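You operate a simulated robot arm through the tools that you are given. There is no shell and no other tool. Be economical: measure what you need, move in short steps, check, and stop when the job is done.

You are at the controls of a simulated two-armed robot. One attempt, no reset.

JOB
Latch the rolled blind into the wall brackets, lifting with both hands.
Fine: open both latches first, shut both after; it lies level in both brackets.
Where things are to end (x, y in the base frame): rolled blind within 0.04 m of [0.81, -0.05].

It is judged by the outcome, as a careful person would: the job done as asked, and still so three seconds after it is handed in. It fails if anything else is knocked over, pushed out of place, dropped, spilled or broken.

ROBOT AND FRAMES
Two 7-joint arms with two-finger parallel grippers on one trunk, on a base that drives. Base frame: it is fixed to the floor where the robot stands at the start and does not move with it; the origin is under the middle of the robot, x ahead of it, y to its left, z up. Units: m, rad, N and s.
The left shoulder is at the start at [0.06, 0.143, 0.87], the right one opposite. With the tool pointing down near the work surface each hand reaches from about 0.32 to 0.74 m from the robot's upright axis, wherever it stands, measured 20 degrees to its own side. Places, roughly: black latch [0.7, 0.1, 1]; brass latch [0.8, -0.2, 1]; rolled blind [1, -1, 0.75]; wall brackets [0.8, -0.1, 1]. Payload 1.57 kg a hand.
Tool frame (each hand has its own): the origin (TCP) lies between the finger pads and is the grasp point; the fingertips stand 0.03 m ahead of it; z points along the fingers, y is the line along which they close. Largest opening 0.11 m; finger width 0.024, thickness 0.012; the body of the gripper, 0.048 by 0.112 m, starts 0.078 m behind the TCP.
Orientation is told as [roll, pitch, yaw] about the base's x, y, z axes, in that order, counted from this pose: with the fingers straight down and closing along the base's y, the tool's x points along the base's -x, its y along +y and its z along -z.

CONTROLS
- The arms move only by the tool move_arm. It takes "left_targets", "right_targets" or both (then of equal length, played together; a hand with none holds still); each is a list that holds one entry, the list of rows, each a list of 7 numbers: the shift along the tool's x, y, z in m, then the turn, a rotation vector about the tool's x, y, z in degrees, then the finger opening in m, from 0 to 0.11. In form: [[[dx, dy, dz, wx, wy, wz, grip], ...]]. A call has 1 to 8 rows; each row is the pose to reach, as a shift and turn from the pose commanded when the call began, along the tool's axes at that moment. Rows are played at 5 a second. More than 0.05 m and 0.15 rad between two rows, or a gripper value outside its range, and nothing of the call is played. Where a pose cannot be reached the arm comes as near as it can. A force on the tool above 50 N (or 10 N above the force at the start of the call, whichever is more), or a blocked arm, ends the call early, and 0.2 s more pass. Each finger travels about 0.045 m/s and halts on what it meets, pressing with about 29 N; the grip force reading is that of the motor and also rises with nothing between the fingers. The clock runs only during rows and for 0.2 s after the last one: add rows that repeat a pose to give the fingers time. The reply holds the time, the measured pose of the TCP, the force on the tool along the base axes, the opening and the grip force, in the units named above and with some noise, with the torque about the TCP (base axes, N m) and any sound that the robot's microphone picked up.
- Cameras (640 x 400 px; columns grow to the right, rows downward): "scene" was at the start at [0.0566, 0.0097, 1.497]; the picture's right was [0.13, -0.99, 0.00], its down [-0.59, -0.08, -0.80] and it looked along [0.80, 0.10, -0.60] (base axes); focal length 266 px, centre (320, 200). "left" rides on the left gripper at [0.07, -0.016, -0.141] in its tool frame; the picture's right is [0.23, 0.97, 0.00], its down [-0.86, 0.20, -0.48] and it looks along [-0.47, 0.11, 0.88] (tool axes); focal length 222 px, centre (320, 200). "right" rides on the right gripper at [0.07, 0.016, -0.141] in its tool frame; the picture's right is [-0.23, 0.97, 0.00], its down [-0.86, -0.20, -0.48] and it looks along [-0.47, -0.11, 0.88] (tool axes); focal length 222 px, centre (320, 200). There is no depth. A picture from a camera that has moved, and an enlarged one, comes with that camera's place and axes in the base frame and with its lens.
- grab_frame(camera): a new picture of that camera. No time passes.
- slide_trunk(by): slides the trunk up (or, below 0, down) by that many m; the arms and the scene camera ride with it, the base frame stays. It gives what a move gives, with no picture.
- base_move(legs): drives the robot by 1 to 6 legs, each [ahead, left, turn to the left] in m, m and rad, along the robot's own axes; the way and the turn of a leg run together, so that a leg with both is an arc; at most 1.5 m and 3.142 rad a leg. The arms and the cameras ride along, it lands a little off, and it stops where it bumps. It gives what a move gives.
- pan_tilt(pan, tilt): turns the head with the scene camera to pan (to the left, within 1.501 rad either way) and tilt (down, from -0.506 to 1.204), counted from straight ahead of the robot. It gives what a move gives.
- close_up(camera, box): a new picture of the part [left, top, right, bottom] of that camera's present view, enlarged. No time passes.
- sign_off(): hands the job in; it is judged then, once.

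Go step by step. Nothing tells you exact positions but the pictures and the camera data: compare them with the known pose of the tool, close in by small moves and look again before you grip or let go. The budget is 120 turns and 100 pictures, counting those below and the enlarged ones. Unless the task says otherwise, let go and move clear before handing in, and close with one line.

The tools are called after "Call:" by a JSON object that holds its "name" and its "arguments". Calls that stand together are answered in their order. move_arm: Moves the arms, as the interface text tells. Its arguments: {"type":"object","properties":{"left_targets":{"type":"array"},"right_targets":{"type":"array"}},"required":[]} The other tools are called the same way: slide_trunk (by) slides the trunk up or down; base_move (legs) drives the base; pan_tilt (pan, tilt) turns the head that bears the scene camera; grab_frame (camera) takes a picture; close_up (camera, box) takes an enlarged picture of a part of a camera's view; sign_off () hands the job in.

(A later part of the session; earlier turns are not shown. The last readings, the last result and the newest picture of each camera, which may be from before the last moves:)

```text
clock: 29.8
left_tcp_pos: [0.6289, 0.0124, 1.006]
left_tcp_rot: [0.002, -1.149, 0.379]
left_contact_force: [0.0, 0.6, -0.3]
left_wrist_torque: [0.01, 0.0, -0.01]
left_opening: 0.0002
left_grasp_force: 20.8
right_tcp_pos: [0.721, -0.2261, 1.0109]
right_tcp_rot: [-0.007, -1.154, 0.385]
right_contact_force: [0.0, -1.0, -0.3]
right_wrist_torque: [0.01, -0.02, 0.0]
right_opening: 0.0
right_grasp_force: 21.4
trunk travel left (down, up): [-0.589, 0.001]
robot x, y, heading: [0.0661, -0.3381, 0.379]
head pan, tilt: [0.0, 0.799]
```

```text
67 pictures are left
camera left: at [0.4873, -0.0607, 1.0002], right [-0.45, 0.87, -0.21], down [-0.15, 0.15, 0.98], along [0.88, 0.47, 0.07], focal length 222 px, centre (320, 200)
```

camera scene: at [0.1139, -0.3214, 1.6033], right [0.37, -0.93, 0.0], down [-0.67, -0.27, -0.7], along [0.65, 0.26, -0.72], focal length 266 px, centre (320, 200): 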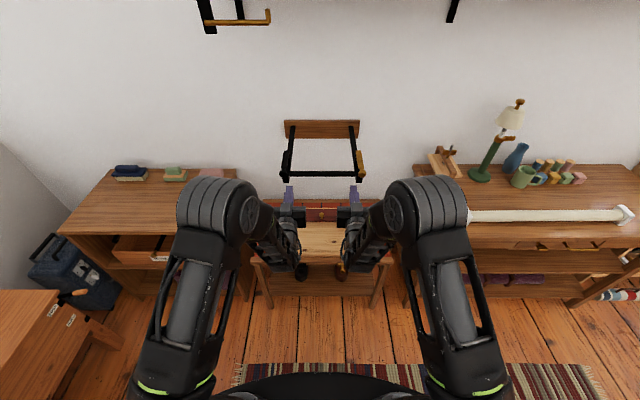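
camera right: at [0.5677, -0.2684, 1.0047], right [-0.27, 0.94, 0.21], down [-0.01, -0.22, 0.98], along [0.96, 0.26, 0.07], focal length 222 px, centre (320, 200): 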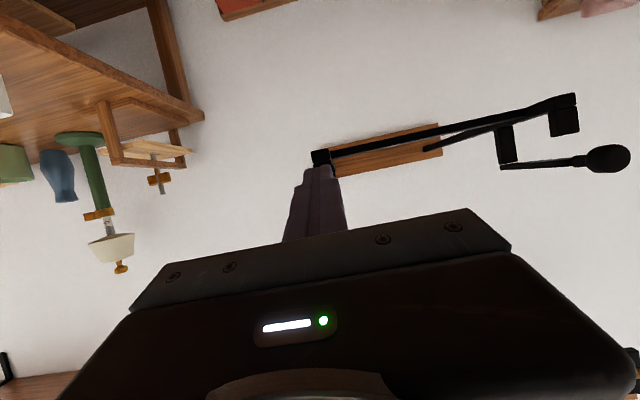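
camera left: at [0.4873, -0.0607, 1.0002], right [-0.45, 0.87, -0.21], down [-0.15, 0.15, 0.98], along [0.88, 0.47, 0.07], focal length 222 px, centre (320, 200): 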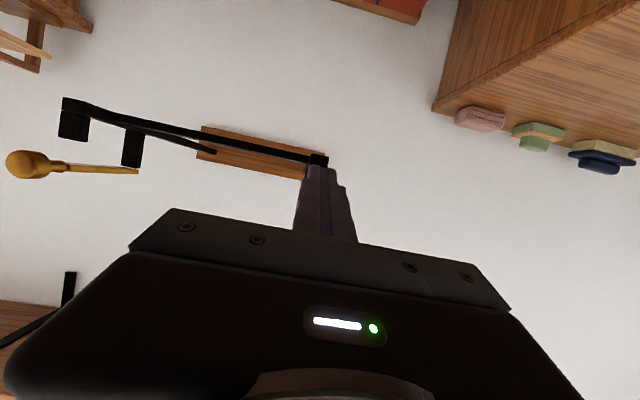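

Both hands are lined up, and cross views confirm the knobs at z≈1.037. I'll advance under the knobs and start lifting.

Call:
{"name": "move_arm", "arguments": {"right_targets": [[[-0.008, 0, 0.026, 0, 0, 0, 0], [-0.0156, 0, 0.052, 0, 0, 0, 0], [-0.0206, 0, 0.05, 0, 0, 0, 0], [-0.034, 0, 0.0455, 0, 0, 0, 0], [-0.0494, 0, 0.0414, 0, 0, 0, 0], [-0.0644, 0, 0.041, 0, 0, 0, 0], [-0.0794, 0, 0.0407, 0, 0, 0, 0]]], "left_targets": [[[-0.01, 0, 0.024, 0, 0, 0, 0], [-0.019, 0, 0.0474, 0, 0, 0, 0], [-0.024, 0, 0.0454, 0, 0, 0, 0], [-0.037, 0, 0.041, 0, 0, 0, 0], [-0.0528, 0, 0.0368, 0, 0, 0, 0], [-0.0678, 0, 0.0364, 0, 0, 0, 0], [-0.0828, 0, 0.0361, 0, 0, 0, 0]]]}}

Call:
{"name": "grab_frame", "arguments": {"camera": "right"}}

Call:
{"name": "grab_frame", "arguments": {"camera": "left"}}

```text
clock: 31.4
left_tcp_pos: [0.6882, 0.0381, 1.0686]
left_tcp_rot: [0.0, -1.15, 0.382]
left_contact_force: [0.2, 0.0, -0.3]
left_wrist_torque: [-0.02, 0.0, 0.01]
left_opening: 0.0
left_grasp_force: 21.4
right_tcp_pos: [0.7829, -0.2013, 1.0686]
right_tcp_rot: [-0.005, -1.154, 0.382]
right_contact_force: [-0.6, 0.6, -1.1]
right_wrist_torque: [0.02, 0.0, 0.01]
right_opening: 0.0
right_grasp_force: 21.1
trunk travel left (down, up): [-0.589, 0.001]
robot x, y, heading: [0.0688, -0.3423, 0.376]
head pan, tilt: [0.0, 0.799]
```

```text
66 pictures are left
camera right: at [0.631, -0.2428, 1.0613], right [-0.27, 0.94, 0.21], down [-0.01, -0.22, 0.98], along [0.96, 0.26, 0.07], focal length 222 px, centre (320, 200)
```

right: 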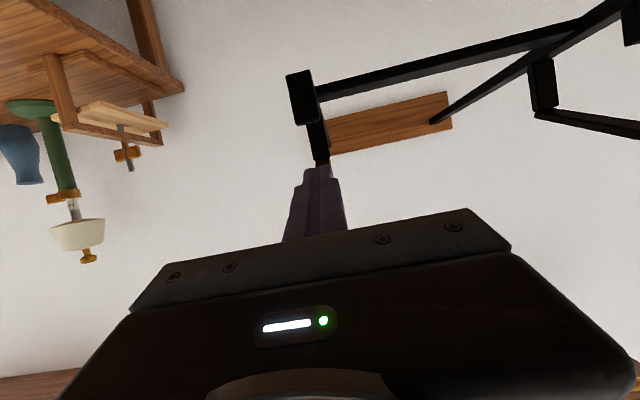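

```text
65 pictures are left
camera left: at [0.5481, -0.0365, 1.0623], right [-0.45, 0.87, -0.21], down [-0.16, 0.15, 0.98], along [0.88, 0.47, 0.07], focal length 222 px, centre (320, 200)
```

left: 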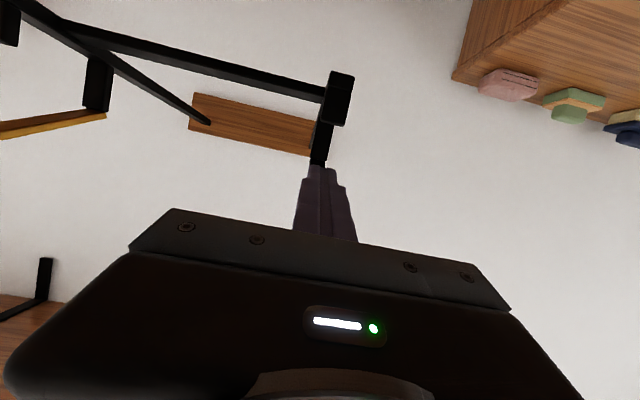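

Both levers are rising on the fingertips. Continuing the arc toward vertical.

Call:
{"name": "move_arm", "arguments": {"right_targets": [[[-0.0146, 0, 0.003, 0, 0, 0, 0], [-0.0292, 0, 0.007, 0, 0, 0, 0], [-0.0424, 0, 0.014, 0, 0, 0, 0], [-0.0556, 0, 0.0213, 0, 0, 0, 0], [-0.0665, 0, 0.031, 0, 0, 0, 0], [-0.0774, 0, 0.042, 0, 0, 0, 0]]], "left_targets": [[[-0.0146, 0, 0.003, 0, 0, 0, 0], [-0.0292, 0, 0.007, 0, 0, 0, 0], [-0.0424, 0, 0.014, 0, 0, 0, 0], [-0.0556, 0, 0.0213, 0, 0, 0, 0], [-0.0665, 0, 0.031, 0, 0, 0, 0], [-0.0774, 0, 0.042, 0, 0, 0, 0]]]}}

Call:
{"name": "grab_frame", "arguments": {"camera": "left"}}

Call:
{"name": "close_up", "arguments": {"camera": "scene", "box": [260, 110, 388, 210]}}

```text
clock: 32.8
left_tcp_pos: [0.7546, 0.0646, 1.1211]
left_tcp_rot: [0.003, -1.15, 0.379]
left_contact_force: [-0.2, 0.5, -0.4]
left_wrist_torque: [0.01, 0.0, 0.01]
left_opening: 0.0001
left_grasp_force: 21.3
right_tcp_pos: [0.8497, -0.1752, 1.1228]
right_tcp_rot: [-0.005, -1.156, 0.384]
right_contact_force: [0.2, 0.4, -0.3]
right_wrist_torque: [0.0, -0.01, 0.0]
right_opening: 0.0
right_grasp_force: 21.0
trunk travel left (down, up): [-0.589, 0.001]
robot x, y, heading: [0.0671, -0.3368, 0.38]
head pan, tilt: [0.0, 0.799]
```

```text
64 pictures are left
camera left: at [0.6146, -0.0095, 1.1146], right [-0.45, 0.87, -0.21], down [-0.15, 0.15, 0.98], along [0.88, 0.47, 0.07], focal length 222 px, centre (320, 200)
```

left: 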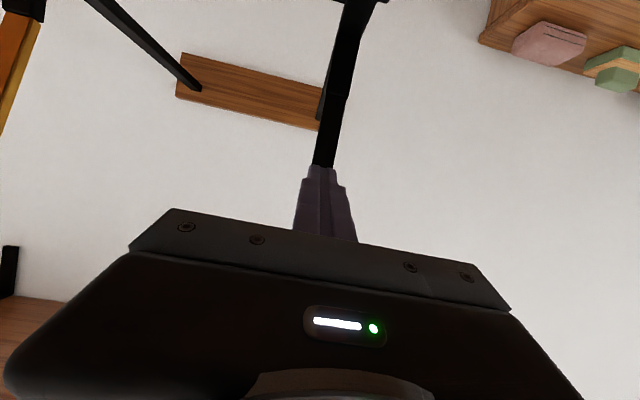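

```text
4.00 times, centred on (324, 160) of scene
camera zoom: at [0.1136, -0.3209, 1.6033], right [0.37, -0.93, 0.0], down [-0.67, -0.27, -0.7], along [0.65, 0.26, -0.72], focal length 1063 px, centre (304, 360)
```

zoom: 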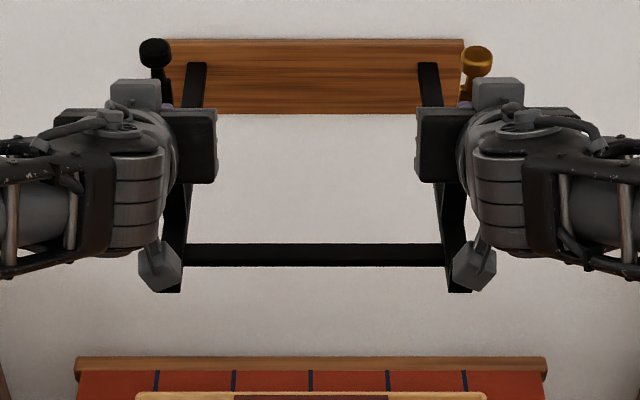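

Levers are nearly vertical. I'll push on forward to tip them over.

Call:
{"name": "move_arm", "arguments": {"right_targets": [[[-0.0061, 0, 0.0137, 0, 0, 0, 0], [-0.0122, 0, 0.0274, 0, 0, 0, 0], [-0.0183, 0, 0.0411, 0, 0, 0, 0], [-0.0244, 0, 0.0548, 0, 0, 0, 0]]], "left_targets": [[[-0.0061, 0, 0.0137, 0, 0, 0, 0], [-0.0122, 0, 0.0274, 0, 0, 0, 0], [-0.0183, 0, 0.0411, 0, 0, 0, 0], [-0.0244, 0, 0.0548, 0, 0, 0, 0]]]}}

Call:
{"name": "close_up", "arguments": {"camera": "scene", "box": [260, 110, 388, 210]}}

```text
clock: 33.5
left_tcp_pos: [0.7722, 0.0712, 1.1208]
left_tcp_rot: [0.001, -1.144, 0.382]
left_contact_force: [-33.9, -9.6, 6.1]
left_wrist_torque: [0.13, -0.12, 0.13]
left_opening: 0.0
left_grasp_force: 21.5
right_tcp_pos: [0.8674, -0.1671, 1.1241]
right_tcp_rot: [-0.005, -1.152, 0.38]
right_contact_force: [-26.7, -13.9, 4.0]
right_wrist_torque: [0.01, -0.13, -0.08]
right_opening: 0.0
right_grasp_force: 21.4
trunk travel left (down, up): [-0.589, 0.001]
robot x, y, heading: [0.0615, -0.3394, 0.377]
head pan, tilt: [0.0, 0.799]
stopped in row 3 (left hand): the force on the tool passed its limit (the readings are from after the stop); the commanded pose is now the measured one
```

```text
4.00 times, centred on (324, 160) of scene
camera zoom: at [0.0984, -0.3268, 1.6042], right [0.37, -0.93, 0.0], down [-0.66, -0.26, -0.7], along [0.65, 0.26, -0.71], focal length 1063 px, centre (304, 360)
```

zoom: 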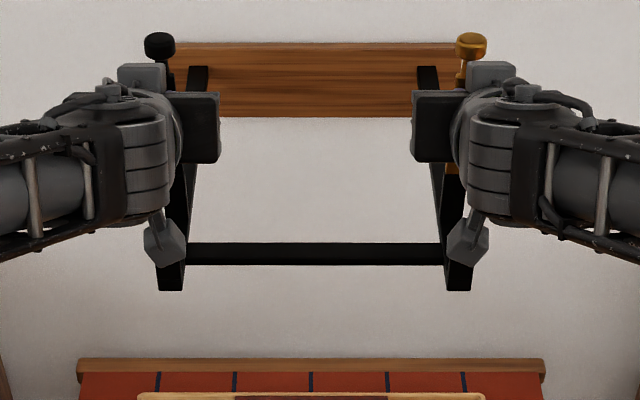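

Both levers have hit their open stops. I'll withdraw the hands straight back and check they stay open.

Call:
{"name": "move_arm", "arguments": {"right_targets": [[[0.012, 0, -0.027, 0, 0, 0, 0], [0.028, 0, -0.064, 0, 0, 0, 0], [0.04, 0, -0.1, 0, 0, 0, 0], [0.04, 0, -0.14, 0, 0, 0, 0]]], "left_targets": [[[0.012, 0, -0.027, 0, 0, 0, 0], [0.028, 0, -0.064, 0, 0, 0, 0], [0.04, 0, -0.1, 0, 0, 0, 0], [0.04, 0, -0.14, 0, 0, 0, 0]]]}}

Call:
{"name": "close_up", "arguments": {"camera": "scene", "box": [260, 110, 388, 210]}}

Call:
{"name": "grab_frame", "arguments": {"camera": "left"}}

```text
clock: 34.5
left_tcp_pos: [0.6455, 0.0202, 1.1376]
left_tcp_rot: [-0.001, -1.137, 0.384]
left_contact_force: [-0.1, 0.1, -0.2]
left_wrist_torque: [0.0, -0.02, 0.03]
left_opening: 0.0002
left_grasp_force: 21.0
right_tcp_pos: [0.7403, -0.2141, 1.1387]
right_tcp_rot: [-0.004, -1.145, 0.381]
right_contact_force: [-0.1, -0.1, -0.4]
right_wrist_torque: [-0.03, -0.01, 0.04]
right_opening: 0.0001
right_grasp_force: 21.5
trunk travel left (down, up): [-0.589, 0.001]
robot x, y, heading: [0.0652, -0.3382, 0.376]
head pan, tilt: [0.0, 0.799]
```

```text
4.00 times, centred on (324, 160) of scene
camera zoom: at [0.1084, -0.3229, 1.6034], right [0.37, -0.93, 0.0], down [-0.66, -0.27, -0.7], along [0.65, 0.26, -0.72], focal length 1063 px, centre (304, 360)
```

zoom: 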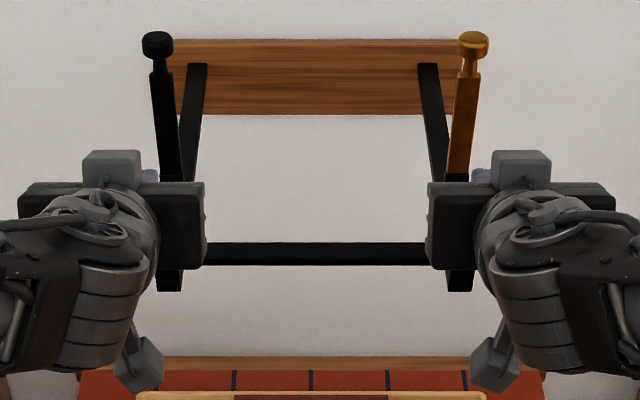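

```text
60 pictures are left
camera left: at [0.5046, -0.053, 1.1343], right [-0.45, 0.87, -0.21], down [-0.15, 0.16, 0.98], along [0.88, 0.47, 0.06], focal length 222 px, centre (320, 200)
```

left: 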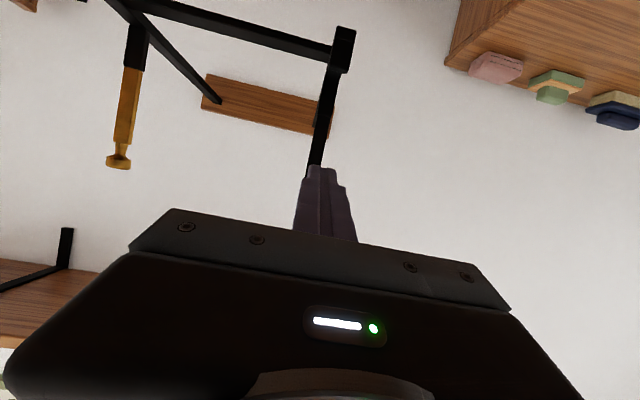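

Both latches are open and stay up. Next I'll slide right to the bench to find the blind.

Call:
{"name": "base_move", "arguments": {"legs": [[-0.08, 0, 0], [0, -0.94, 0]]}}

Call:
{"name": "move_arm", "arguments": {"right_targets": [[[0.015, -0.01, -0.02, 0, 8, 0, 0.02], [0.03, -0.02, -0.04, 0, 16, 0, 0.04], [0.045, -0.03, -0.06, 0, 24, 0, 0.06], [0.05, -0.04, -0.08, 0, 32, 0, 0.07], [0.05, -0.05, -0.1, 0, 40, 0, 0.08], [0.05, -0.06, -0.12, 0, 48, 0, 0.08], [0.05, -0.07, -0.13, 0, 56, 0, 0.08], [0.05, -0.08, -0.13, 0, 64, 0, 0.08]]], "left_targets": [[[0.015, 0.01, -0.02, 0, 8, 0, 0.02], [0.03, 0.02, -0.04, 0, 16, 0, 0.04], [0.045, 0.03, -0.06, 0, 24, 0, 0.06], [0.05, 0.04, -0.08, 0, 32, 0, 0.07], [0.05, 0.05, -0.1, 0, 40, 0, 0.08], [0.05, 0.06, -0.12, 0, 48, 0, 0.08], [0.05, 0.07, -0.13, 0, 56, 0, 0.08], [0.05, 0.08, -0.13, 0, 64, 0, 0.08]]]}}

Call:
{"name": "grab_frame", "arguments": {"camera": "scene"}}

```text
clock: 40.1
left_tcp_pos: [0.9258, -0.883, 1.1367]
left_tcp_rot: [0.0, -1.136, 0.391]
left_contact_force: [-0.7, 0.6, -1.1]
left_wrist_torque: [-0.02, -0.01, 0.02]
left_opening: 0.0002
left_grasp_force: 21.4
right_tcp_pos: [1.024, -1.1195, 1.1368]
right_tcp_rot: [-0.004, -1.143, 0.39]
right_contact_force: [-0.3, 0.1, -0.1]
right_wrist_torque: [0.0, -0.02, 0.01]
right_opening: 0.0002
right_grasp_force: 21.3
trunk travel left (down, up): [-0.589, 0.001]
robot x, y, heading: [0.3441, -1.2508, 0.388]
head pan, tilt: [0.0, 0.799]
```

```text
clock: 42.0
left_tcp_pos: [0.7694, -0.8631, 1.1477]
left_tcp_rot: [-0.001, -0.017, 0.392]
left_contact_force: [0.7, 0.5, -0.3]
left_wrist_torque: [0.0, 0.03, -0.03]
left_opening: 0.0801
left_grasp_force: 0.1
right_tcp_pos: [0.9249, -1.2479, 1.1449]
right_tcp_rot: [-0.001, -0.024, 0.385]
right_contact_force: [0.6, 0.0, 1.0]
right_wrist_torque: [0.02, 0.02, 0.0]
right_opening: 0.08
right_grasp_force: 0.0
trunk travel left (down, up): [-0.589, 0.001]
robot x, y, heading: [0.3496, -1.2502, 0.393]
head pan, tilt: [0.0, 0.799]
```

```text
59 pictures are left
camera scene: at [0.3953, -1.2319, 1.6032], right [0.38, -0.93, 0.0], down [-0.66, -0.27, -0.7], along [0.64, 0.26, -0.72], focal length 266 px, centre (320, 200)
```

scene: 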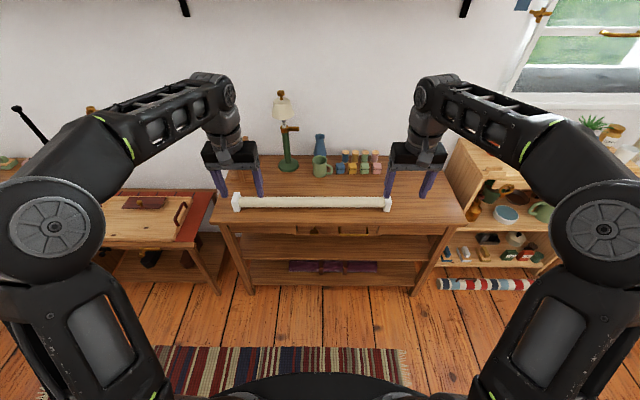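

The blind lies on the bench, a cream roll with two white square end caps. I'll zoom in.

Call:
{"name": "close_up", "arguments": {"camera": "scene", "box": [218, 170, 410, 235]}}

Call:
{"name": "grab_frame", "arguments": {"camera": "left"}}

Call:
{"name": "grab_frame", "arguments": {"camera": "right"}}

```text
3.33 times, centred on (314, 202) of scene
camera zoom: at [0.3953, -1.2319, 1.6032], right [0.38, -0.93, 0.0], down [-0.66, -0.27, -0.7], along [0.64, 0.26, -0.72], focal length 886 px, centre (340, 192)
```

zoom: 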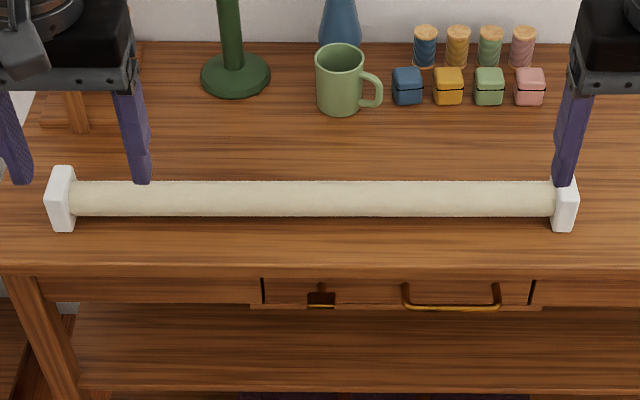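

```text
57 pictures are left
camera left: at [0.7088, -0.9055, 1.2868], right [-0.58, 0.81, 0.0], down [0.71, 0.51, 0.49], along [0.4, 0.28, -0.87], focal length 222 px, centre (320, 200)
```

left: 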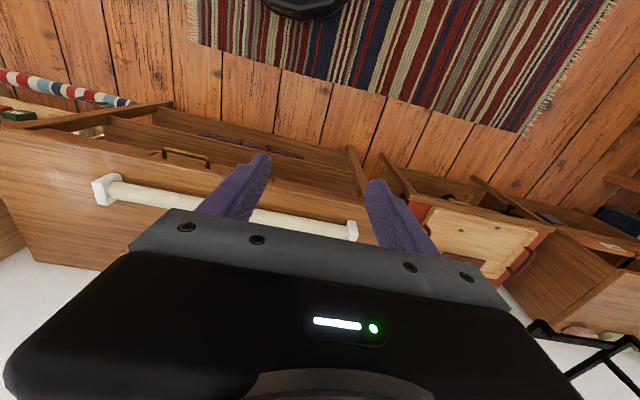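

```text
56 pictures are left
camera right: at [0.8523, -1.2584, 1.2839], right [-0.16, 0.99, 0.0], down [0.86, 0.13, 0.5], along [0.49, 0.08, -0.87], focal length 222 px, centre (320, 200)
```

right: 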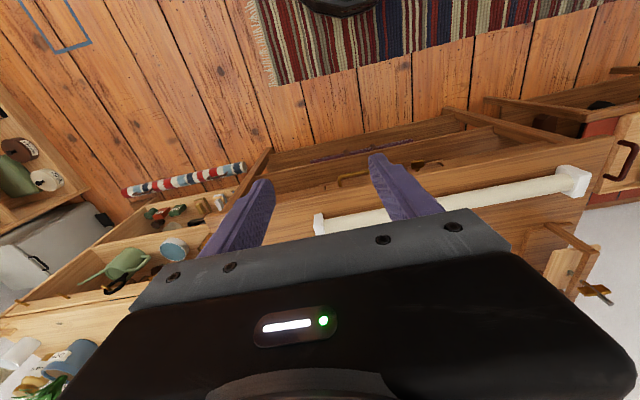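

Blind in the robot frame: about 0.84 ahead, spanning from +0.378 to -0.306 left, with axis z≈0.777. I'll drive closer and centre on it, then yaw the hands 90° so the fingers close across the roll.

Call:
{"name": "base_move", "arguments": {"legs": [[0.28, 0.036, 0]]}}

Call:
{"name": "move_arm", "arguments": {"right_targets": [[[0, 0, 0, 0, 0, -8, 0.09], [0, 0, 0, 0, 0, -16, 0.09], [0, 0, 0, 0, 0, -24, 0.09], [0, 0, 0, 0, 0, -32, 0.09], [0, 0, 0, 0, 0, -40, 0.09], [0, 0, 0, 0, 0, -48, 0.09], [0, 0, 0, 0, 0, -56, 0.09], [0, 0, 0, 0, 0, -64, 0.09]]], "left_targets": [[[0, 0, 0, 0, 0, 8, 0.09], [0, 0, 0, 0, 0, 16, 0.09], [0, 0, 0, 0, 0, 24, 0.09], [0, 0, 0, 0, 0, 32, 0.09], [0, 0, 0, 0, 0, 40, 0.09], [0, 0, 0, 0, 0, 48, 0.09], [0, 0, 0, 0, 0, 56, 0.09], [0, 0, 0, 0, 0, 64, 0.09]]]}}

Call:
{"name": "move_arm", "arguments": {"right_targets": [[[0, 0, 0, 0, 0, -8, 0.09], [0, 0, 0, 0, 0, -16, 0.09], [0, 0, 0, 0, 0, -24, 0.09], [0, 0, 0, 0, 0, -26, 0.09]]], "left_targets": [[[0, 0, 0, 0, 0, 8, 0.09], [0, 0, 0, 0, 0, 16, 0.09], [0, 0, 0, 0, 0, 24, 0.09], [0, 0, 0, 0, 0, 26, 0.09]]]}}

Call:
{"name": "grab_frame", "arguments": {"camera": "scene"}}

```text
clock: 43.9
left_tcp_pos: [1.0175, -0.726, 1.1457]
left_tcp_rot: [0.001, -0.02, 0.386]
left_contact_force: [-0.1, 0.3, -0.2]
left_wrist_torque: [-0.01, 0.02, 0.01]
left_opening: 0.08
left_grasp_force: 0.0
right_tcp_pos: [1.1727, -1.1107, 1.1449]
right_tcp_rot: [-0.002, -0.026, 0.378]
right_contact_force: [0.3, 0.0, 0.0]
right_wrist_torque: [-0.03, 0.02, 0.0]
right_opening: 0.0799
right_grasp_force: 0.1
trunk travel left (down, up): [-0.589, 0.001]
robot x, y, heading: [0.5914, -1.1116, 0.38]
head pan, tilt: [0.0, 0.799]
```

```text
clock: 45.7
left_tcp_pos: [1.0164, -0.7275, 1.1463]
left_tcp_rot: [0.017, -0.009, -0.733]
left_contact_force: [-0.3, 0.7, -0.6]
left_wrist_torque: [-0.01, -0.02, -0.01]
left_opening: 0.0899
left_grasp_force: 0.0
right_tcp_pos: [1.1721, -1.1118, 1.1464]
right_tcp_rot: [-0.025, -0.008, 1.499]
right_contact_force: [0.8, 0.5, -0.1]
right_wrist_torque: [0.0, 0.02, -0.01]
right_opening: 0.09
right_grasp_force: 0.1
trunk travel left (down, up): [-0.589, 0.001]
robot x, y, heading: [0.5929, -1.1139, 0.38]
head pan, tilt: [0.0, 0.799]
```

```text
clock: 46.7
left_tcp_pos: [1.0178, -0.7277, 1.1466]
left_tcp_rot: [0.019, 0.0, -1.186]
left_contact_force: [0.6, 0.6, 1.0]
left_wrist_torque: [0.02, -0.01, -0.02]
left_opening: 0.0899
left_grasp_force: 0.1
right_tcp_pos: [1.1714, -1.1134, 1.1451]
right_tcp_rot: [-0.025, 0.001, 1.954]
right_contact_force: [0.2, -0.4, -0.1]
right_wrist_torque: [0.01, -0.01, 0.0]
right_opening: 0.0901
right_grasp_force: 0.1
trunk travel left (down, up): [-0.589, 0.001]
robot x, y, heading: [0.5935, -1.1138, 0.383]
head pan, tilt: [0.0, 0.799]
```

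```text
55 pictures are left
camera scene: at [0.64, -1.0941, 1.6033], right [0.37, -0.93, 0.0], down [-0.67, -0.27, -0.7], along [0.65, 0.26, -0.72], focal length 266 px, centre (320, 200)
```

scene: 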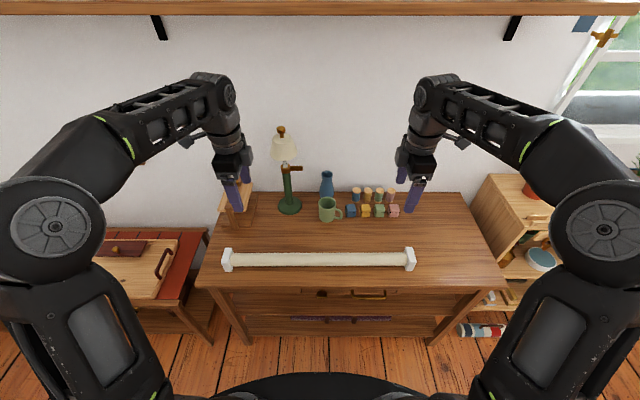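

Call:
{"name": "close_up", "arguments": {"camera": "scene", "box": [205, 210, 435, 300]}}

Call:
{"name": "grab_frame", "arguments": {"camera": "right"}}

Call:
{"name": "grab_frame", "arguments": {"camera": "left"}}

```text
2.78 times, centred on (320, 255) of scene
camera zoom: at [0.64, -1.0941, 1.6033], right [0.37, -0.93, 0.0], down [-0.67, -0.27, -0.7], along [0.65, 0.26, -0.72], focal length 739 px, centre (320, 47)
```

zoom: 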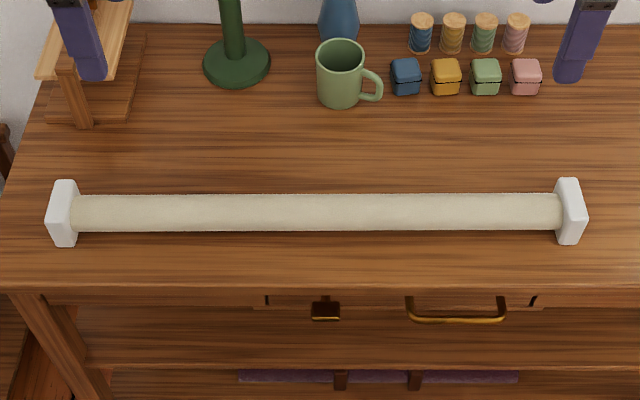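

```text
53 pictures are left
camera right: at [1.1786, -1.1832, 1.2862], right [-0.99, -0.15, -0.03], down [-0.15, 0.86, 0.48], along [-0.05, 0.48, -0.88], focal length 222 px, centre (320, 200)
```

right: 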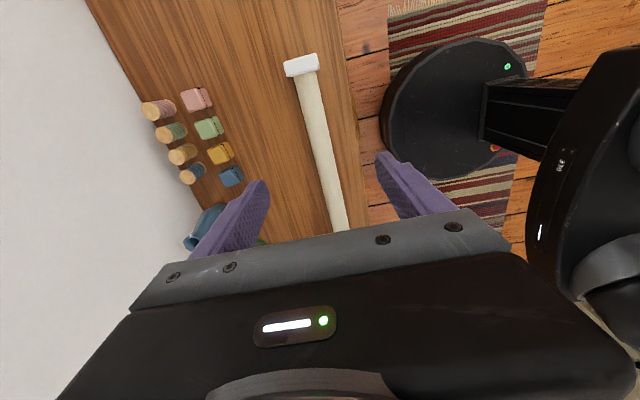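

```text
52 pictures are left
camera left: at [0.9737, -0.6697, 1.2882], right [0.82, 0.57, 0.02], down [0.5, -0.72, 0.48], along [0.29, -0.39, -0.88], focal length 222 px, centre (320, 200)
```

left: 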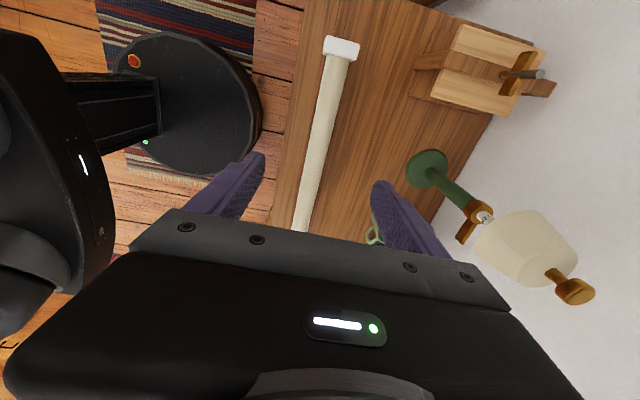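

The roll is about 0.555 ahead, centred within 6 mm of my midline, and the hands are right above it. I'll descend to just above it.

Call:
{"name": "move_arm", "arguments": {"right_targets": [[[0, -0.008, 0.036, -0.7, 0, 0, 0.09], [0, -0.017, 0.072, -1.4, 0, 0, 0.09], [0, -0.017, 0.108, -1.4, 0, 0, 0.09], [0, -0.017, 0.144, -1.4, 0, 0, 0.09], [0, -0.017, 0.18, -1.4, 0, 0, 0.09], [0, -0.017, 0.216, -1.4, 0, 0, 0.09], [0, -0.017, 0.252, -1.4, 0, 0, 0.09], [0, -0.017, 0.28, -1.4, 0, 0, 0.09]]], "left_targets": [[[0.012, 0.008, 0.036, 0.6, 0, 0, 0.09], [0.025, 0.016, 0.072, 1.1, 0, 0, 0.09], [0.025, 0.016, 0.108, 1.1, 0, 0, 0.09], [0.025, 0.016, 0.144, 1.1, 0, 0, 0.09], [0.025, 0.016, 0.18, 1.1, 0, 0, 0.09], [0.025, 0.016, 0.216, 1.1, 0, 0, 0.09], [0.025, 0.016, 0.252, 1.1, 0, 0, 0.09], [0.025, 0.016, 0.28, 1.1, 0, 0, 0.09]]]}}

Call:
{"name": "grab_frame", "arguments": {"camera": "right"}}

Call:
{"name": "grab_frame", "arguments": {"camera": "left"}}

Call:
{"name": "grab_frame", "arguments": {"camera": "scene"}}

```text
clock: 48.5
left_tcp_pos: [1.0277, -0.6981, 0.8664]
left_tcp_rot: [0.0, 0.0, -1.185]
left_contact_force: [-0.4, -0.1, 0.8]
left_wrist_torque: [0.01, 0.0, 0.01]
left_opening: 0.0902
left_grasp_force: 0.0
right_tcp_pos: [1.1943, -1.1024, 0.8666]
right_tcp_rot: [-0.001, 0.001, 1.949]
right_contact_force: [-0.3, 0.0, 0.2]
right_wrist_torque: [0.0, -0.01, -0.01]
right_opening: 0.0897
right_grasp_force: 0.1
trunk travel left (down, up): [-0.589, 0.001]
robot x, y, heading: [0.5902, -1.1116, 0.377]
head pan, tilt: [0.0, 0.799]
```

```text
51 pictures are left
camera right: at [1.2045, -1.1718, 1.0068], right [-0.99, -0.15, 0.0], down [-0.13, 0.87, 0.48], along [-0.07, 0.47, -0.88], focal length 222 px, centre (320, 200)
```

right: 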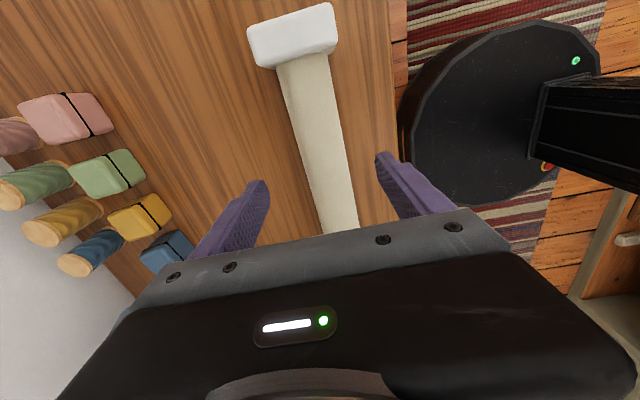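

```text
50 pictures are left
camera left: at [0.9872, -0.6383, 1.0069], right [0.82, 0.58, 0.0], down [0.51, -0.72, 0.48], along [0.28, -0.39, -0.88], focal length 222 px, centre (320, 200)
```

left: 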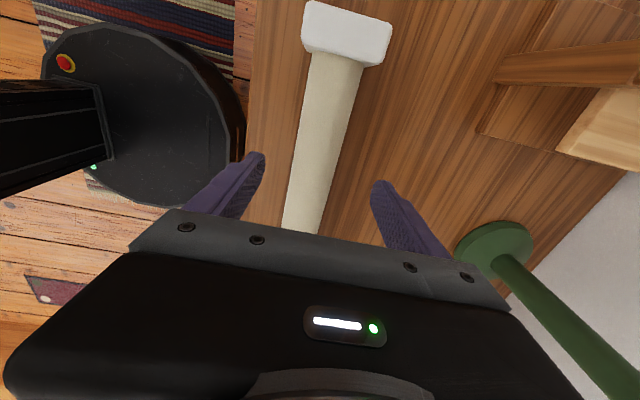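

```text
49 pictures are left
camera scene: at [0.6408, -1.0937, 1.6034], right [0.37, -0.93, 0.0], down [-0.67, -0.27, -0.7], along [0.65, 0.26, -0.72], focal length 266 px, centre (320, 200)
```

scene: 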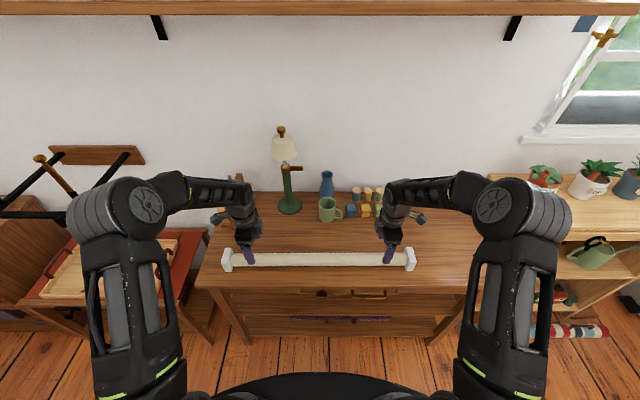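

The roll sits centred between both pairs of fingers to within about 6 mm. I'll correct, descend around it, and close.

Call:
{"name": "move_arm", "arguments": {"right_targets": [[[0, 0.006, 0.03, 0, 0, 0, 0.09], [0, 0.006, 0.06, 0, 0, 0, 0.09], [0, 0.006, 0.078, 0, 0, 0, 0.09], [0, 0.006, 0.078, 0, 0, 0, 0.07], [0, 0.006, 0.078, 0, 0, 0, 0.05], [0, 0.006, 0.078, 0, 0, 0, 0.04], [0, 0.006, 0.078, 0, 0, 0, 0.03], [0, 0.006, 0.078, 0, 0, 0, 0.03]]], "left_targets": [[[0, 0.002, 0.03, 0, 0, 0, 0.09], [0, 0.002, 0.06, 0, 0, 0, 0.09], [0, 0.002, 0.078, 0, 0, 0, 0.09], [0, 0.002, 0.078, 0, 0, 0, 0.07], [0, 0.002, 0.078, 0, 0, 0, 0.05], [0, 0.002, 0.078, 0, 0, 0, 0.04], [0, 0.002, 0.078, 0, 0, 0, 0.03], [0, 0.002, 0.078, 0, 0, 0, 0.03]]]}}

Call:
{"name": "grab_frame", "arguments": {"camera": "right"}}

```text
clock: 50.3
left_tcp_pos: [1.0282, -0.6952, 0.7878]
left_tcp_rot: [-0.002, -0.002, -1.187]
left_contact_force: [-8.5, -3.4, 1.1]
left_wrist_torque: [0.08, 0.09, -0.56]
left_opening: 0.0457
left_grasp_force: 28.8
right_tcp_pos: [1.1899, -1.1041, 0.7882]
right_tcp_rot: [-0.006, 0.003, 1.949]
right_contact_force: [8.2, 1.3, 2.0]
right_wrist_torque: [0.33, 0.18, -0.44]
right_opening: 0.0456
right_grasp_force: 29.2
trunk travel left (down, up): [-0.589, 0.001]
robot x, y, heading: [0.5944, -1.1142, 0.382]
head pan, tilt: [0.0, 0.799]
```

```text
48 pictures are left
camera right: at [1.1992, -1.1742, 0.9302], right [-0.99, -0.15, 0.0], down [-0.13, 0.87, 0.48], along [-0.07, 0.47, -0.88], focal length 222 px, centre (320, 200)
```

right: 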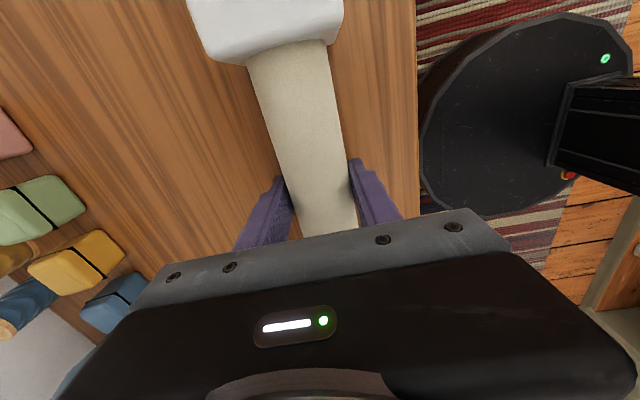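

Both hands hold the roll (0.0456 m). I'll lift it level together.

Call:
{"name": "move_arm", "arguments": {"right_targets": [[[0, 0, 0, 0, 0, 0, 0.02], [0, 0, -0.02, 0, 0, 0, 0.02], [0, 0, -0.05, 0, 0, 0, 0.02], [0, 0, -0.09, 0, 0, 0, 0.02], [0, 0, -0.13, 0, 0, 0, 0.02], [0, 0, -0.17, 0, 0, 0, 0.02], [0, 0, -0.21, 0, 0, 0, 0.02]]], "left_targets": [[[0, 0, 0, 0, 0, 0, 0.02], [0, 0, -0.02, 0, 0, 0, 0.02], [0, 0, -0.05, 0, 0, 0, 0.02], [0, 0, -0.09, 0, 0, 0, 0.02], [0, 0, -0.13, 0, 0, 0, 0.02], [0, 0, -0.17, 0, 0, 0, 0.02], [0, 0, -0.21, 0, 0, 0, 0.02]]]}}

Call:
{"name": "grab_frame", "arguments": {"camera": "scene"}}

```text
clock: 51.9
left_tcp_pos: [1.0297, -0.6961, 1.0011]
left_tcp_rot: [0.001, 0.002, -1.182]
left_contact_force: [-2.2, 3.8, -7.1]
left_wrist_torque: [0.11, 0.06, -0.12]
left_opening: 0.0462
left_grasp_force: 29.0
right_tcp_pos: [1.1877, -1.1059, 0.9989]
right_tcp_rot: [-0.002, 0.002, 1.951]
right_contact_force: [2.2, -3.2, -5.9]
right_wrist_torque: [0.34, 0.06, -0.24]
right_opening: 0.0457
right_grasp_force: 28.8
trunk travel left (down, up): [-0.589, 0.001]
robot x, y, heading: [0.5895, -1.1105, 0.382]
head pan, tilt: [0.0, 0.799]
```

```text
47 pictures are left
camera scene: at [0.6397, -1.0943, 1.6033], right [0.37, -0.93, 0.0], down [-0.67, -0.27, -0.7], along [0.65, 0.26, -0.72], focal length 266 px, centre (320, 200)
```

scene: 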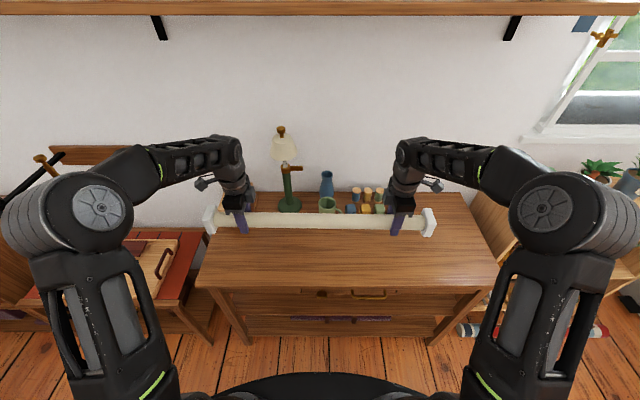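

Lifted level, about 1.3 kg in total. I'll raise a bit more, then back away and drive left to stand in front of the bracket.

Call:
{"name": "move_arm", "arguments": {"right_targets": [[[0, 0, -0.03, 0, 0, 0, 0.02], [0, 0, -0.06, 0, 0, 0, 0.02], [0, 0, -0.088, 0, 0, 0, 0.02], [0, 0, -0.088, 0, 0, 0, 0.02]]], "left_targets": [[[0, 0, -0.03, 0, 0, 0, 0.02], [0, 0, -0.06, 0, 0, 0, 0.02], [0, 0, -0.086, 0, 0, 0, 0.02], [0, 0, -0.086, 0, 0, 0, 0.02]]]}}

Call:
{"name": "base_move", "arguments": {"legs": [[-0.3, 0, 0], [0, 0.45, 0], [0, 0.45, 0]]}}

Call:
{"name": "grab_frame", "arguments": {"camera": "scene"}}

```text
clock: 52.9
left_tcp_pos: [1.0309, -0.6938, 1.0855]
left_tcp_rot: [-0.002, -0.001, -1.186]
left_contact_force: [-5.8, 7.5, -2.3]
left_wrist_torque: [-0.65, -0.3, -0.95]
left_opening: 0.046
left_grasp_force: 29.0
right_tcp_pos: [1.1899, -1.1041, 1.0861]
right_tcp_rot: [-0.002, 0.001, 1.948]
right_contact_force: [6.9, -6.4, -10.0]
right_wrist_torque: [-0.81, -0.27, -0.71]
right_opening: 0.0457
right_grasp_force: 28.7
trunk travel left (down, up): [-0.589, 0.001]
robot x, y, heading: [0.5922, -1.1098, 0.382]
head pan, tilt: [0.0, 0.799]
```

```text
clock: 59.6
left_tcp_pos: [0.4219, 0.026, 1.0857]
left_tcp_rot: [0.0, 0.001, -1.194]
left_contact_force: [-8.1, 14.0, -5.9]
left_wrist_torque: [0.1, -0.04, -0.74]
left_opening: 0.0458
left_grasp_force: 29.4
right_tcp_pos: [0.5768, -0.3825, 1.0859]
right_tcp_rot: [-0.004, 0.004, 1.943]
right_contact_force: [8.8, -14.3, -5.9]
right_wrist_torque: [-0.27, -0.02, -0.64]
right_opening: 0.0457
right_grasp_force: 29.1
trunk travel left (down, up): [-0.589, 0.001]
robot x, y, heading: [-0.0183, -0.3889, 0.372]
head pan, tilt: [0.0, 0.799]
```

```text
46 pictures are left
camera scene: at [0.0301, -0.3678, 1.6033], right [0.37, -0.93, 0.0], down [-0.67, -0.26, -0.7], along [0.65, 0.25, -0.72], focal length 266 px, centre (320, 200)
```

scene: 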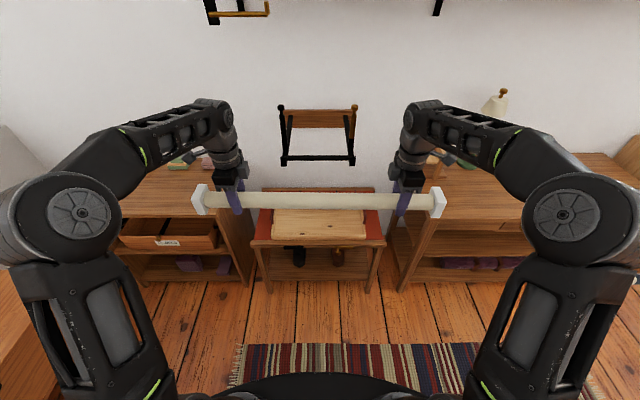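

Blind in hand, in front of the bracket; latches still open. I'll zoom to measure the cradles.

Call:
{"name": "close_up", "arguments": {"camera": "scene", "box": [268, 95, 368, 175]}}

```text
5.00 times, centred on (318, 135) of scene
camera zoom: at [0.0301, -0.3678, 1.6033], right [0.37, -0.93, 0.0], down [-0.67, -0.26, -0.7], along [0.65, 0.25, -0.72], focal length 1328 px, centre (330, 525)
```

zoom: 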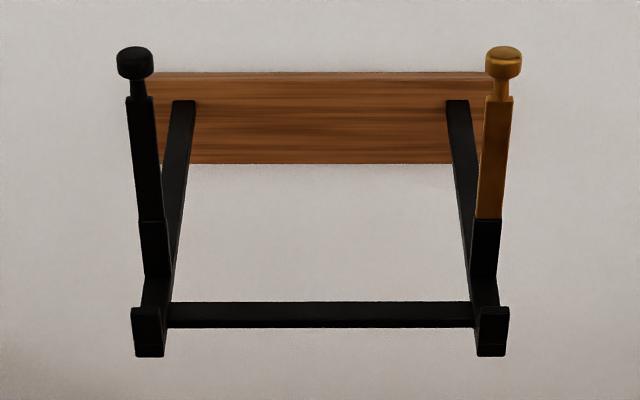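

Cradle measured: rail top z≈0.973, lip top ≈1.007, cradle centre about F=0.751 in the wall-square frame. I'll drive forward until the roll is just short of the cradles.

Call:
{"name": "base_move", "arguments": {"legs": [[0.31, -0.006, 0.014]]}}

Call:
{"name": "close_up", "arguments": {"camera": "scene", "box": [180, 120, 460, 295]}}

```text
clock: 61.7
left_tcp_pos: [0.704, 0.1421, 1.0842]
left_tcp_rot: [-0.002, -0.001, -1.178]
left_contact_force: [-2.8, -1.6, -7.6]
left_wrist_torque: [-0.06, 0.05, -0.86]
left_opening: 0.0459
left_grasp_force: 29.1
right_tcp_pos: [0.863, -0.2651, 1.0854]
right_tcp_rot: [-0.001, 0.004, 1.956]
right_contact_force: [3.4, 2.0, -7.0]
right_wrist_torque: [0.09, -0.01, -0.78]
right_opening: 0.0457
right_grasp_force: 29.4
trunk travel left (down, up): [-0.589, 0.001]
robot x, y, heading: [0.2671, -0.2767, 0.387]
head pan, tilt: [0.0, 0.799]
```

```text
2.29 times, centred on (320, 208) of scene
camera zoom: at [0.3173, -0.2589, 1.6032], right [0.38, -0.93, 0.0], down [-0.66, -0.27, -0.7], along [0.64, 0.26, -0.72], focal length 607 px, centre (320, 183)
```

zoom: 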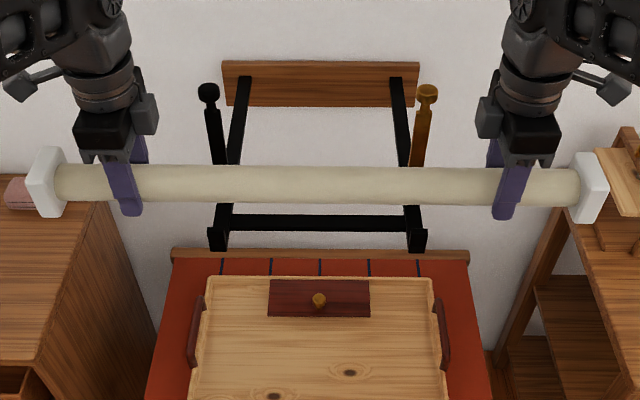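

Centred laterally on the bracket. I'll push both hands forward about 0.046 m to put the roll over the cradles, then look.

Call:
{"name": "move_arm", "arguments": {"right_targets": [[[0, -0.012, 0, 0, 0, 0, 0.02], [0, -0.024, 0, 0, 0, 0, 0.02], [0, -0.036, 0, 0, 0, 0, 0.02], [0, -0.0474, 0, 0, 0, 0, 0.02], [0, -0.0474, 0, 0, 0, 0, 0.02]]], "left_targets": [[[0, 0.011, 0, 0, 0, 0, 0.02], [0, 0.022, 0, 0, 0, 0, 0.02], [0, 0.033, 0, 0, 0, 0, 0.02], [0, 0.0444, 0, 0, 0, 0, 0.02], [0, 0.0444, 0, 0, 0, 0, 0.02]]]}}

Call:
{"name": "close_up", "arguments": {"camera": "scene", "box": [250, 130, 390, 240]}}

```text
clock: 62.9
left_tcp_pos: [0.7425, 0.158, 1.0866]
left_tcp_rot: [-0.002, -0.001, -1.18]
left_contact_force: [2.4, -3.7, -8.2]
left_wrist_torque: [0.28, -0.01, -0.01]
left_opening: 0.0459
left_grasp_force: 29.3
right_tcp_pos: [0.9071, -0.248, 1.0848]
right_tcp_rot: [-0.002, 0.001, 1.958]
right_contact_force: [-2.5, 4.1, -3.8]
right_wrist_torque: [0.29, 0.25, 0.21]
right_opening: 0.0457
right_grasp_force: 29.2
trunk travel left (down, up): [-0.589, 0.001]
robot x, y, heading: [0.269, -0.2804, 0.389]
head pan, tilt: [0.0, 0.799]
```

```text
3.64 times, centred on (320, 185) of scene
camera zoom: at [0.3156, -0.2595, 1.6033], right [0.38, -0.93, 0.0], down [-0.66, -0.27, -0.7], along [0.64, 0.26, -0.72], focal length 966 px, centre (320, 254)
```

zoom: 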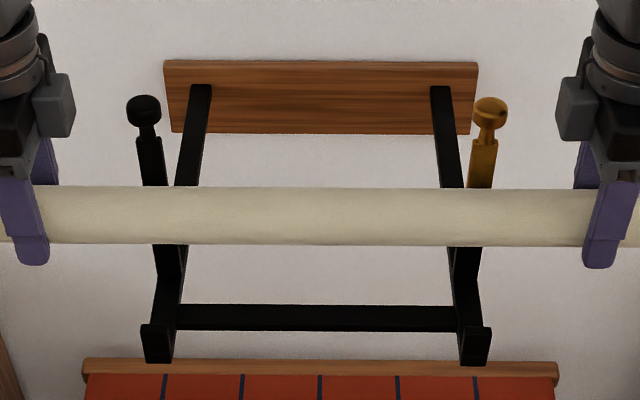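

Refining: the lip is thin and its back is nearer, so the cradle centre matches the given target (F≈0.734). I'll shift back 16 mm and lower gently.

Call:
{"name": "move_arm", "arguments": {"right_targets": [[[0, 0.008, 0, 0, 0, 0, 0.02], [0, 0.016, 0, 0, 0, 0, 0.02], [0, 0.016, 0.015, 0, 0, 0, 0.02], [0, 0.016, 0.03, 0, 0, 0, 0.02], [0, 0.016, 0.04, 0, 0, 0, 0.02], [0, 0.016, 0.05, 0, 0, 0, 0.02]]], "left_targets": [[[0, -0.008, 0, 0, 0, 0, 0.02], [0, -0.016, 0, 0, 0, 0, 0.02], [0, -0.016, 0.015, 0, 0, 0, 0.02], [0, -0.016, 0.03, 0, 0, 0, 0.02], [0, -0.016, 0.04, 0, 0, 0, 0.02], [0, -0.016, 0.05, 0, 0, 0, 0.02]]]}}

Call:
{"name": "close_up", "arguments": {"camera": "scene", "box": [250, 130, 390, 240]}}

```text
clock: 64.3
left_tcp_pos: [0.7291, 0.1537, 1.0338]
left_tcp_rot: [0.0, -0.001, -1.179]
left_contact_force: [-0.8, -4.0, -4.1]
left_wrist_torque: [-0.42, 0.01, -0.91]
left_opening: 0.0454
left_grasp_force: 29.0
right_tcp_pos: [0.8919, -0.2544, 1.0346]
right_tcp_rot: [-0.002, 0.004, 1.957]
right_contact_force: [2.5, 3.7, -8.0]
right_wrist_torque: [-0.43, -0.38, -0.31]
right_opening: 0.0459
right_grasp_force: 29.1
trunk travel left (down, up): [-0.589, 0.001]
robot x, y, heading: [0.2685, -0.277, 0.391]
head pan, tilt: [0.0, 0.799]
```

```text
3.64 times, centred on (320, 185) of scene
camera zoom: at [0.3164, -0.2592, 1.6033], right [0.38, -0.93, 0.0], down [-0.66, -0.27, -0.7], along [0.64, 0.26, -0.72], focal length 966 px, centre (320, 254)
```

zoom: 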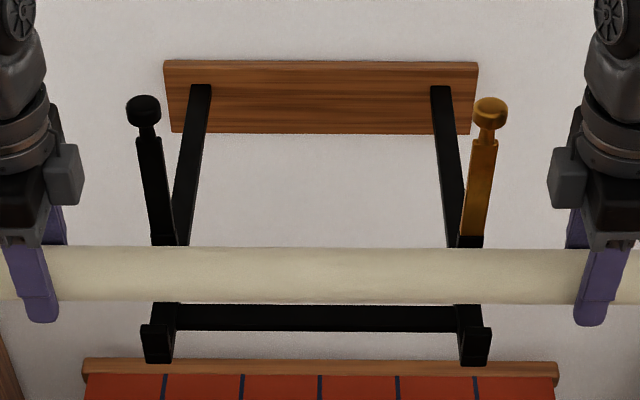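

The roll is already dipping between lip and post with no contact. I'll continue down gently until it rests.

Call:
{"name": "move_arm", "arguments": {"right_targets": [[[0, -0.003, 0.008, 0, 0, 0, 0.02], [0, -0.003, 0.014, 0, 0, 0, 0.02], [0, -0.003, 0.02, 0, 0, 0, 0.02], [0, -0.003, 0.025, 0, 0, 0, 0.02]]], "left_targets": [[[0, 0.003, 0.008, 0, 0, 0, 0.02], [0, 0.003, 0.014, 0, 0, 0, 0.02], [0, 0.003, 0.02, 0, 0, 0, 0.02], [0, 0.003, 0.025, 0, 0, 0, 0.02]]]}}

Call:
{"name": "close_up", "arguments": {"camera": "scene", "box": [250, 130, 390, 240]}}

```text
clock: 65.3
left_tcp_pos: [0.733, 0.1536, 1.0095]
left_tcp_rot: [0.0, 0.001, -1.18]
left_contact_force: [-0.8, -0.3, -4.5]
left_wrist_torque: [-0.27, -0.15, -0.56]
left_opening: 0.0458
left_grasp_force: 29.5
right_tcp_pos: [0.8944, -0.2539, 1.01]
right_tcp_rot: [-0.001, 0.004, 1.957]
right_contact_force: [0.8, 0.9, -6.6]
right_wrist_torque: [-0.2, -0.07, 0.25]
right_opening: 0.0459
right_grasp_force: 29.0
trunk travel left (down, up): [-0.589, 0.001]
robot x, y, heading: [0.2679, -0.277, 0.389]
head pan, tilt: [0.0, 0.799]
```

```text
3.64 times, centred on (320, 185) of scene
camera zoom: at [0.3161, -0.2594, 1.6033], right [0.38, -0.93, 0.0], down [-0.66, -0.27, -0.7], along [0.64, 0.26, -0.72], focal length 966 px, centre (320, 254)
```

zoom: 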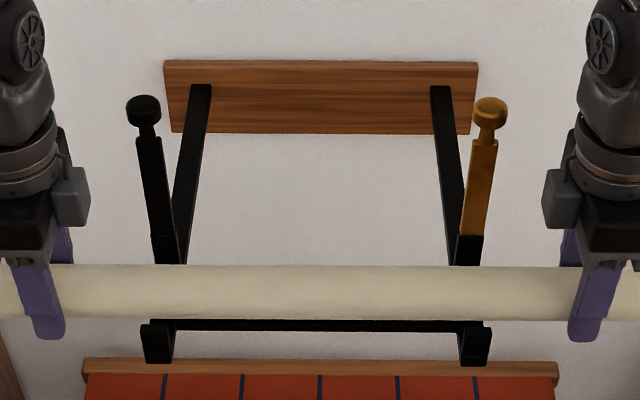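

Call:
{"name": "move_arm", "arguments": {"right_targets": [[[0, 0, 0.004, 0, 0, 0, 0.02], [0, 0, 0.008, 0, 0, 0, 0.02], [0, 0, 0.012, 0, 0, 0, 0.02]]], "left_targets": [[[0, 0, 0.004, 0, 0, 0, 0.02], [0, 0, 0.008, 0, 0, 0, 0.02], [0, 0, 0.012, 0, 0, 0, 0.02]]]}}

Call:
{"name": "close_up", "arguments": {"camera": "scene", "box": [250, 130, 390, 240]}}

```text
clock: 66.1
left_tcp_pos: [0.7306, 0.1515, 0.9995]
left_tcp_rot: [0.0, 0.0, -1.181]
left_contact_force: [3.9, 2.9, 20.6]
left_wrist_torque: [0.22, 0.08, -0.44]
left_opening: 0.0461
left_grasp_force: 21.6
right_tcp_pos: [0.8915, -0.2536, 0.999]
right_tcp_rot: [-0.003, 0.003, 1.956]
right_contact_force: [1.6, -0.5, 15.7]
right_wrist_torque: [0.04, -0.02, -0.37]
right_opening: 0.0459
right_grasp_force: 14.6
trunk travel left (down, up): [-0.589, 0.001]
robot x, y, heading: [0.2678, -0.2784, 0.387]
head pan, tilt: [0.0, 0.799]
```

```text
3.64 times, centred on (320, 185) of scene
camera zoom: at [0.3135, -0.2606, 1.6036], right [0.38, -0.93, 0.0], down [-0.66, -0.27, -0.7], along [0.65, 0.27, -0.72], focal length 966 px, centre (320, 254)
```

zoom: 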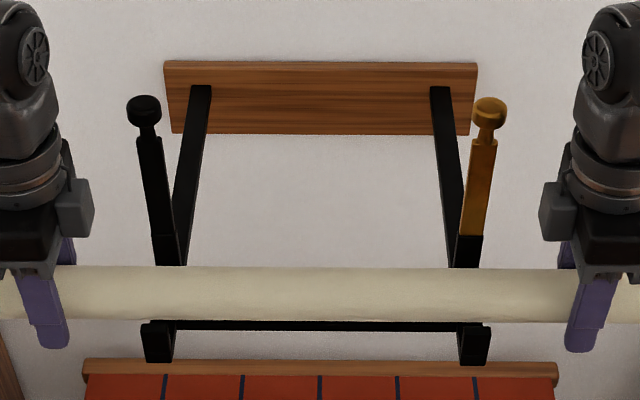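

It has seated at the expected height (rail contact on both sides). I'll relax the downward push and open the hands slowly.

Call:
{"name": "move_arm", "arguments": {"right_targets": [[[0, 0, -0.005, 0, 0, 0, 0.02], [0, 0, -0.005, 0, 0, 0, 0.045], [0, 0, -0.005, 0, 0, 0, 0.05], [0, 0, -0.005, 0, 0, 0, 0.06], [0, 0, -0.005, 0, 0, 0, 0.07], [0, 0, -0.005, 0, 0, 0, 0.08], [0, 0, -0.005, 0, 0, 0, 0.08]]], "left_targets": [[[0, 0, -0.005, 0, 0, 0, 0.02], [0, 0, -0.005, 0, 0, 0, 0.045], [0, 0, -0.005, 0, 0, 0, 0.05], [0, 0, -0.005, 0, 0, 0, 0.06], [0, 0, -0.005, 0, 0, 0, 0.07], [0, 0, -0.005, 0, 0, 0, 0.08], [0, 0, -0.005, 0, 0, 0, 0.08]]]}}

Call:
{"name": "close_up", "arguments": {"camera": "scene", "box": [180, 130, 460, 280]}}

```text
clock: 67.7
left_tcp_pos: [0.7309, 0.1526, 1.0041]
left_tcp_rot: [0.001, 0.0, -1.176]
left_contact_force: [0.6, -0.4, 0.0]
left_wrist_torque: [-0.01, -0.01, -0.01]
left_opening: 0.0799
left_grasp_force: 0.2
right_tcp_pos: [0.8937, -0.2536, 1.0048]
right_tcp_rot: [-0.002, 0.003, 1.957]
right_contact_force: [-0.4, 0.3, 0.1]
right_wrist_torque: [-0.04, -0.01, 0.05]
right_opening: 0.0801
right_grasp_force: 0.0
trunk travel left (down, up): [-0.589, 0.001]
robot x, y, heading: [0.273, -0.2738, 0.391]
head pan, tilt: [0.0, 0.799]
```

```text
2.29 times, centred on (320, 205) of scene
camera zoom: at [0.3151, -0.2598, 1.6033], right [0.38, -0.93, 0.0], down [-0.66, -0.27, -0.7], along [0.64, 0.26, -0.72], focal length 607 px, centre (320, 189)
```

zoom: 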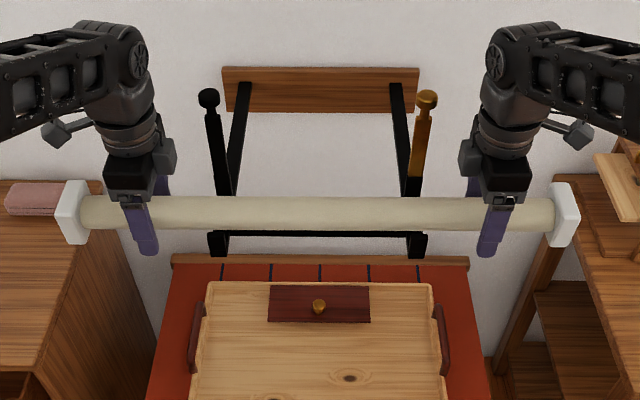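

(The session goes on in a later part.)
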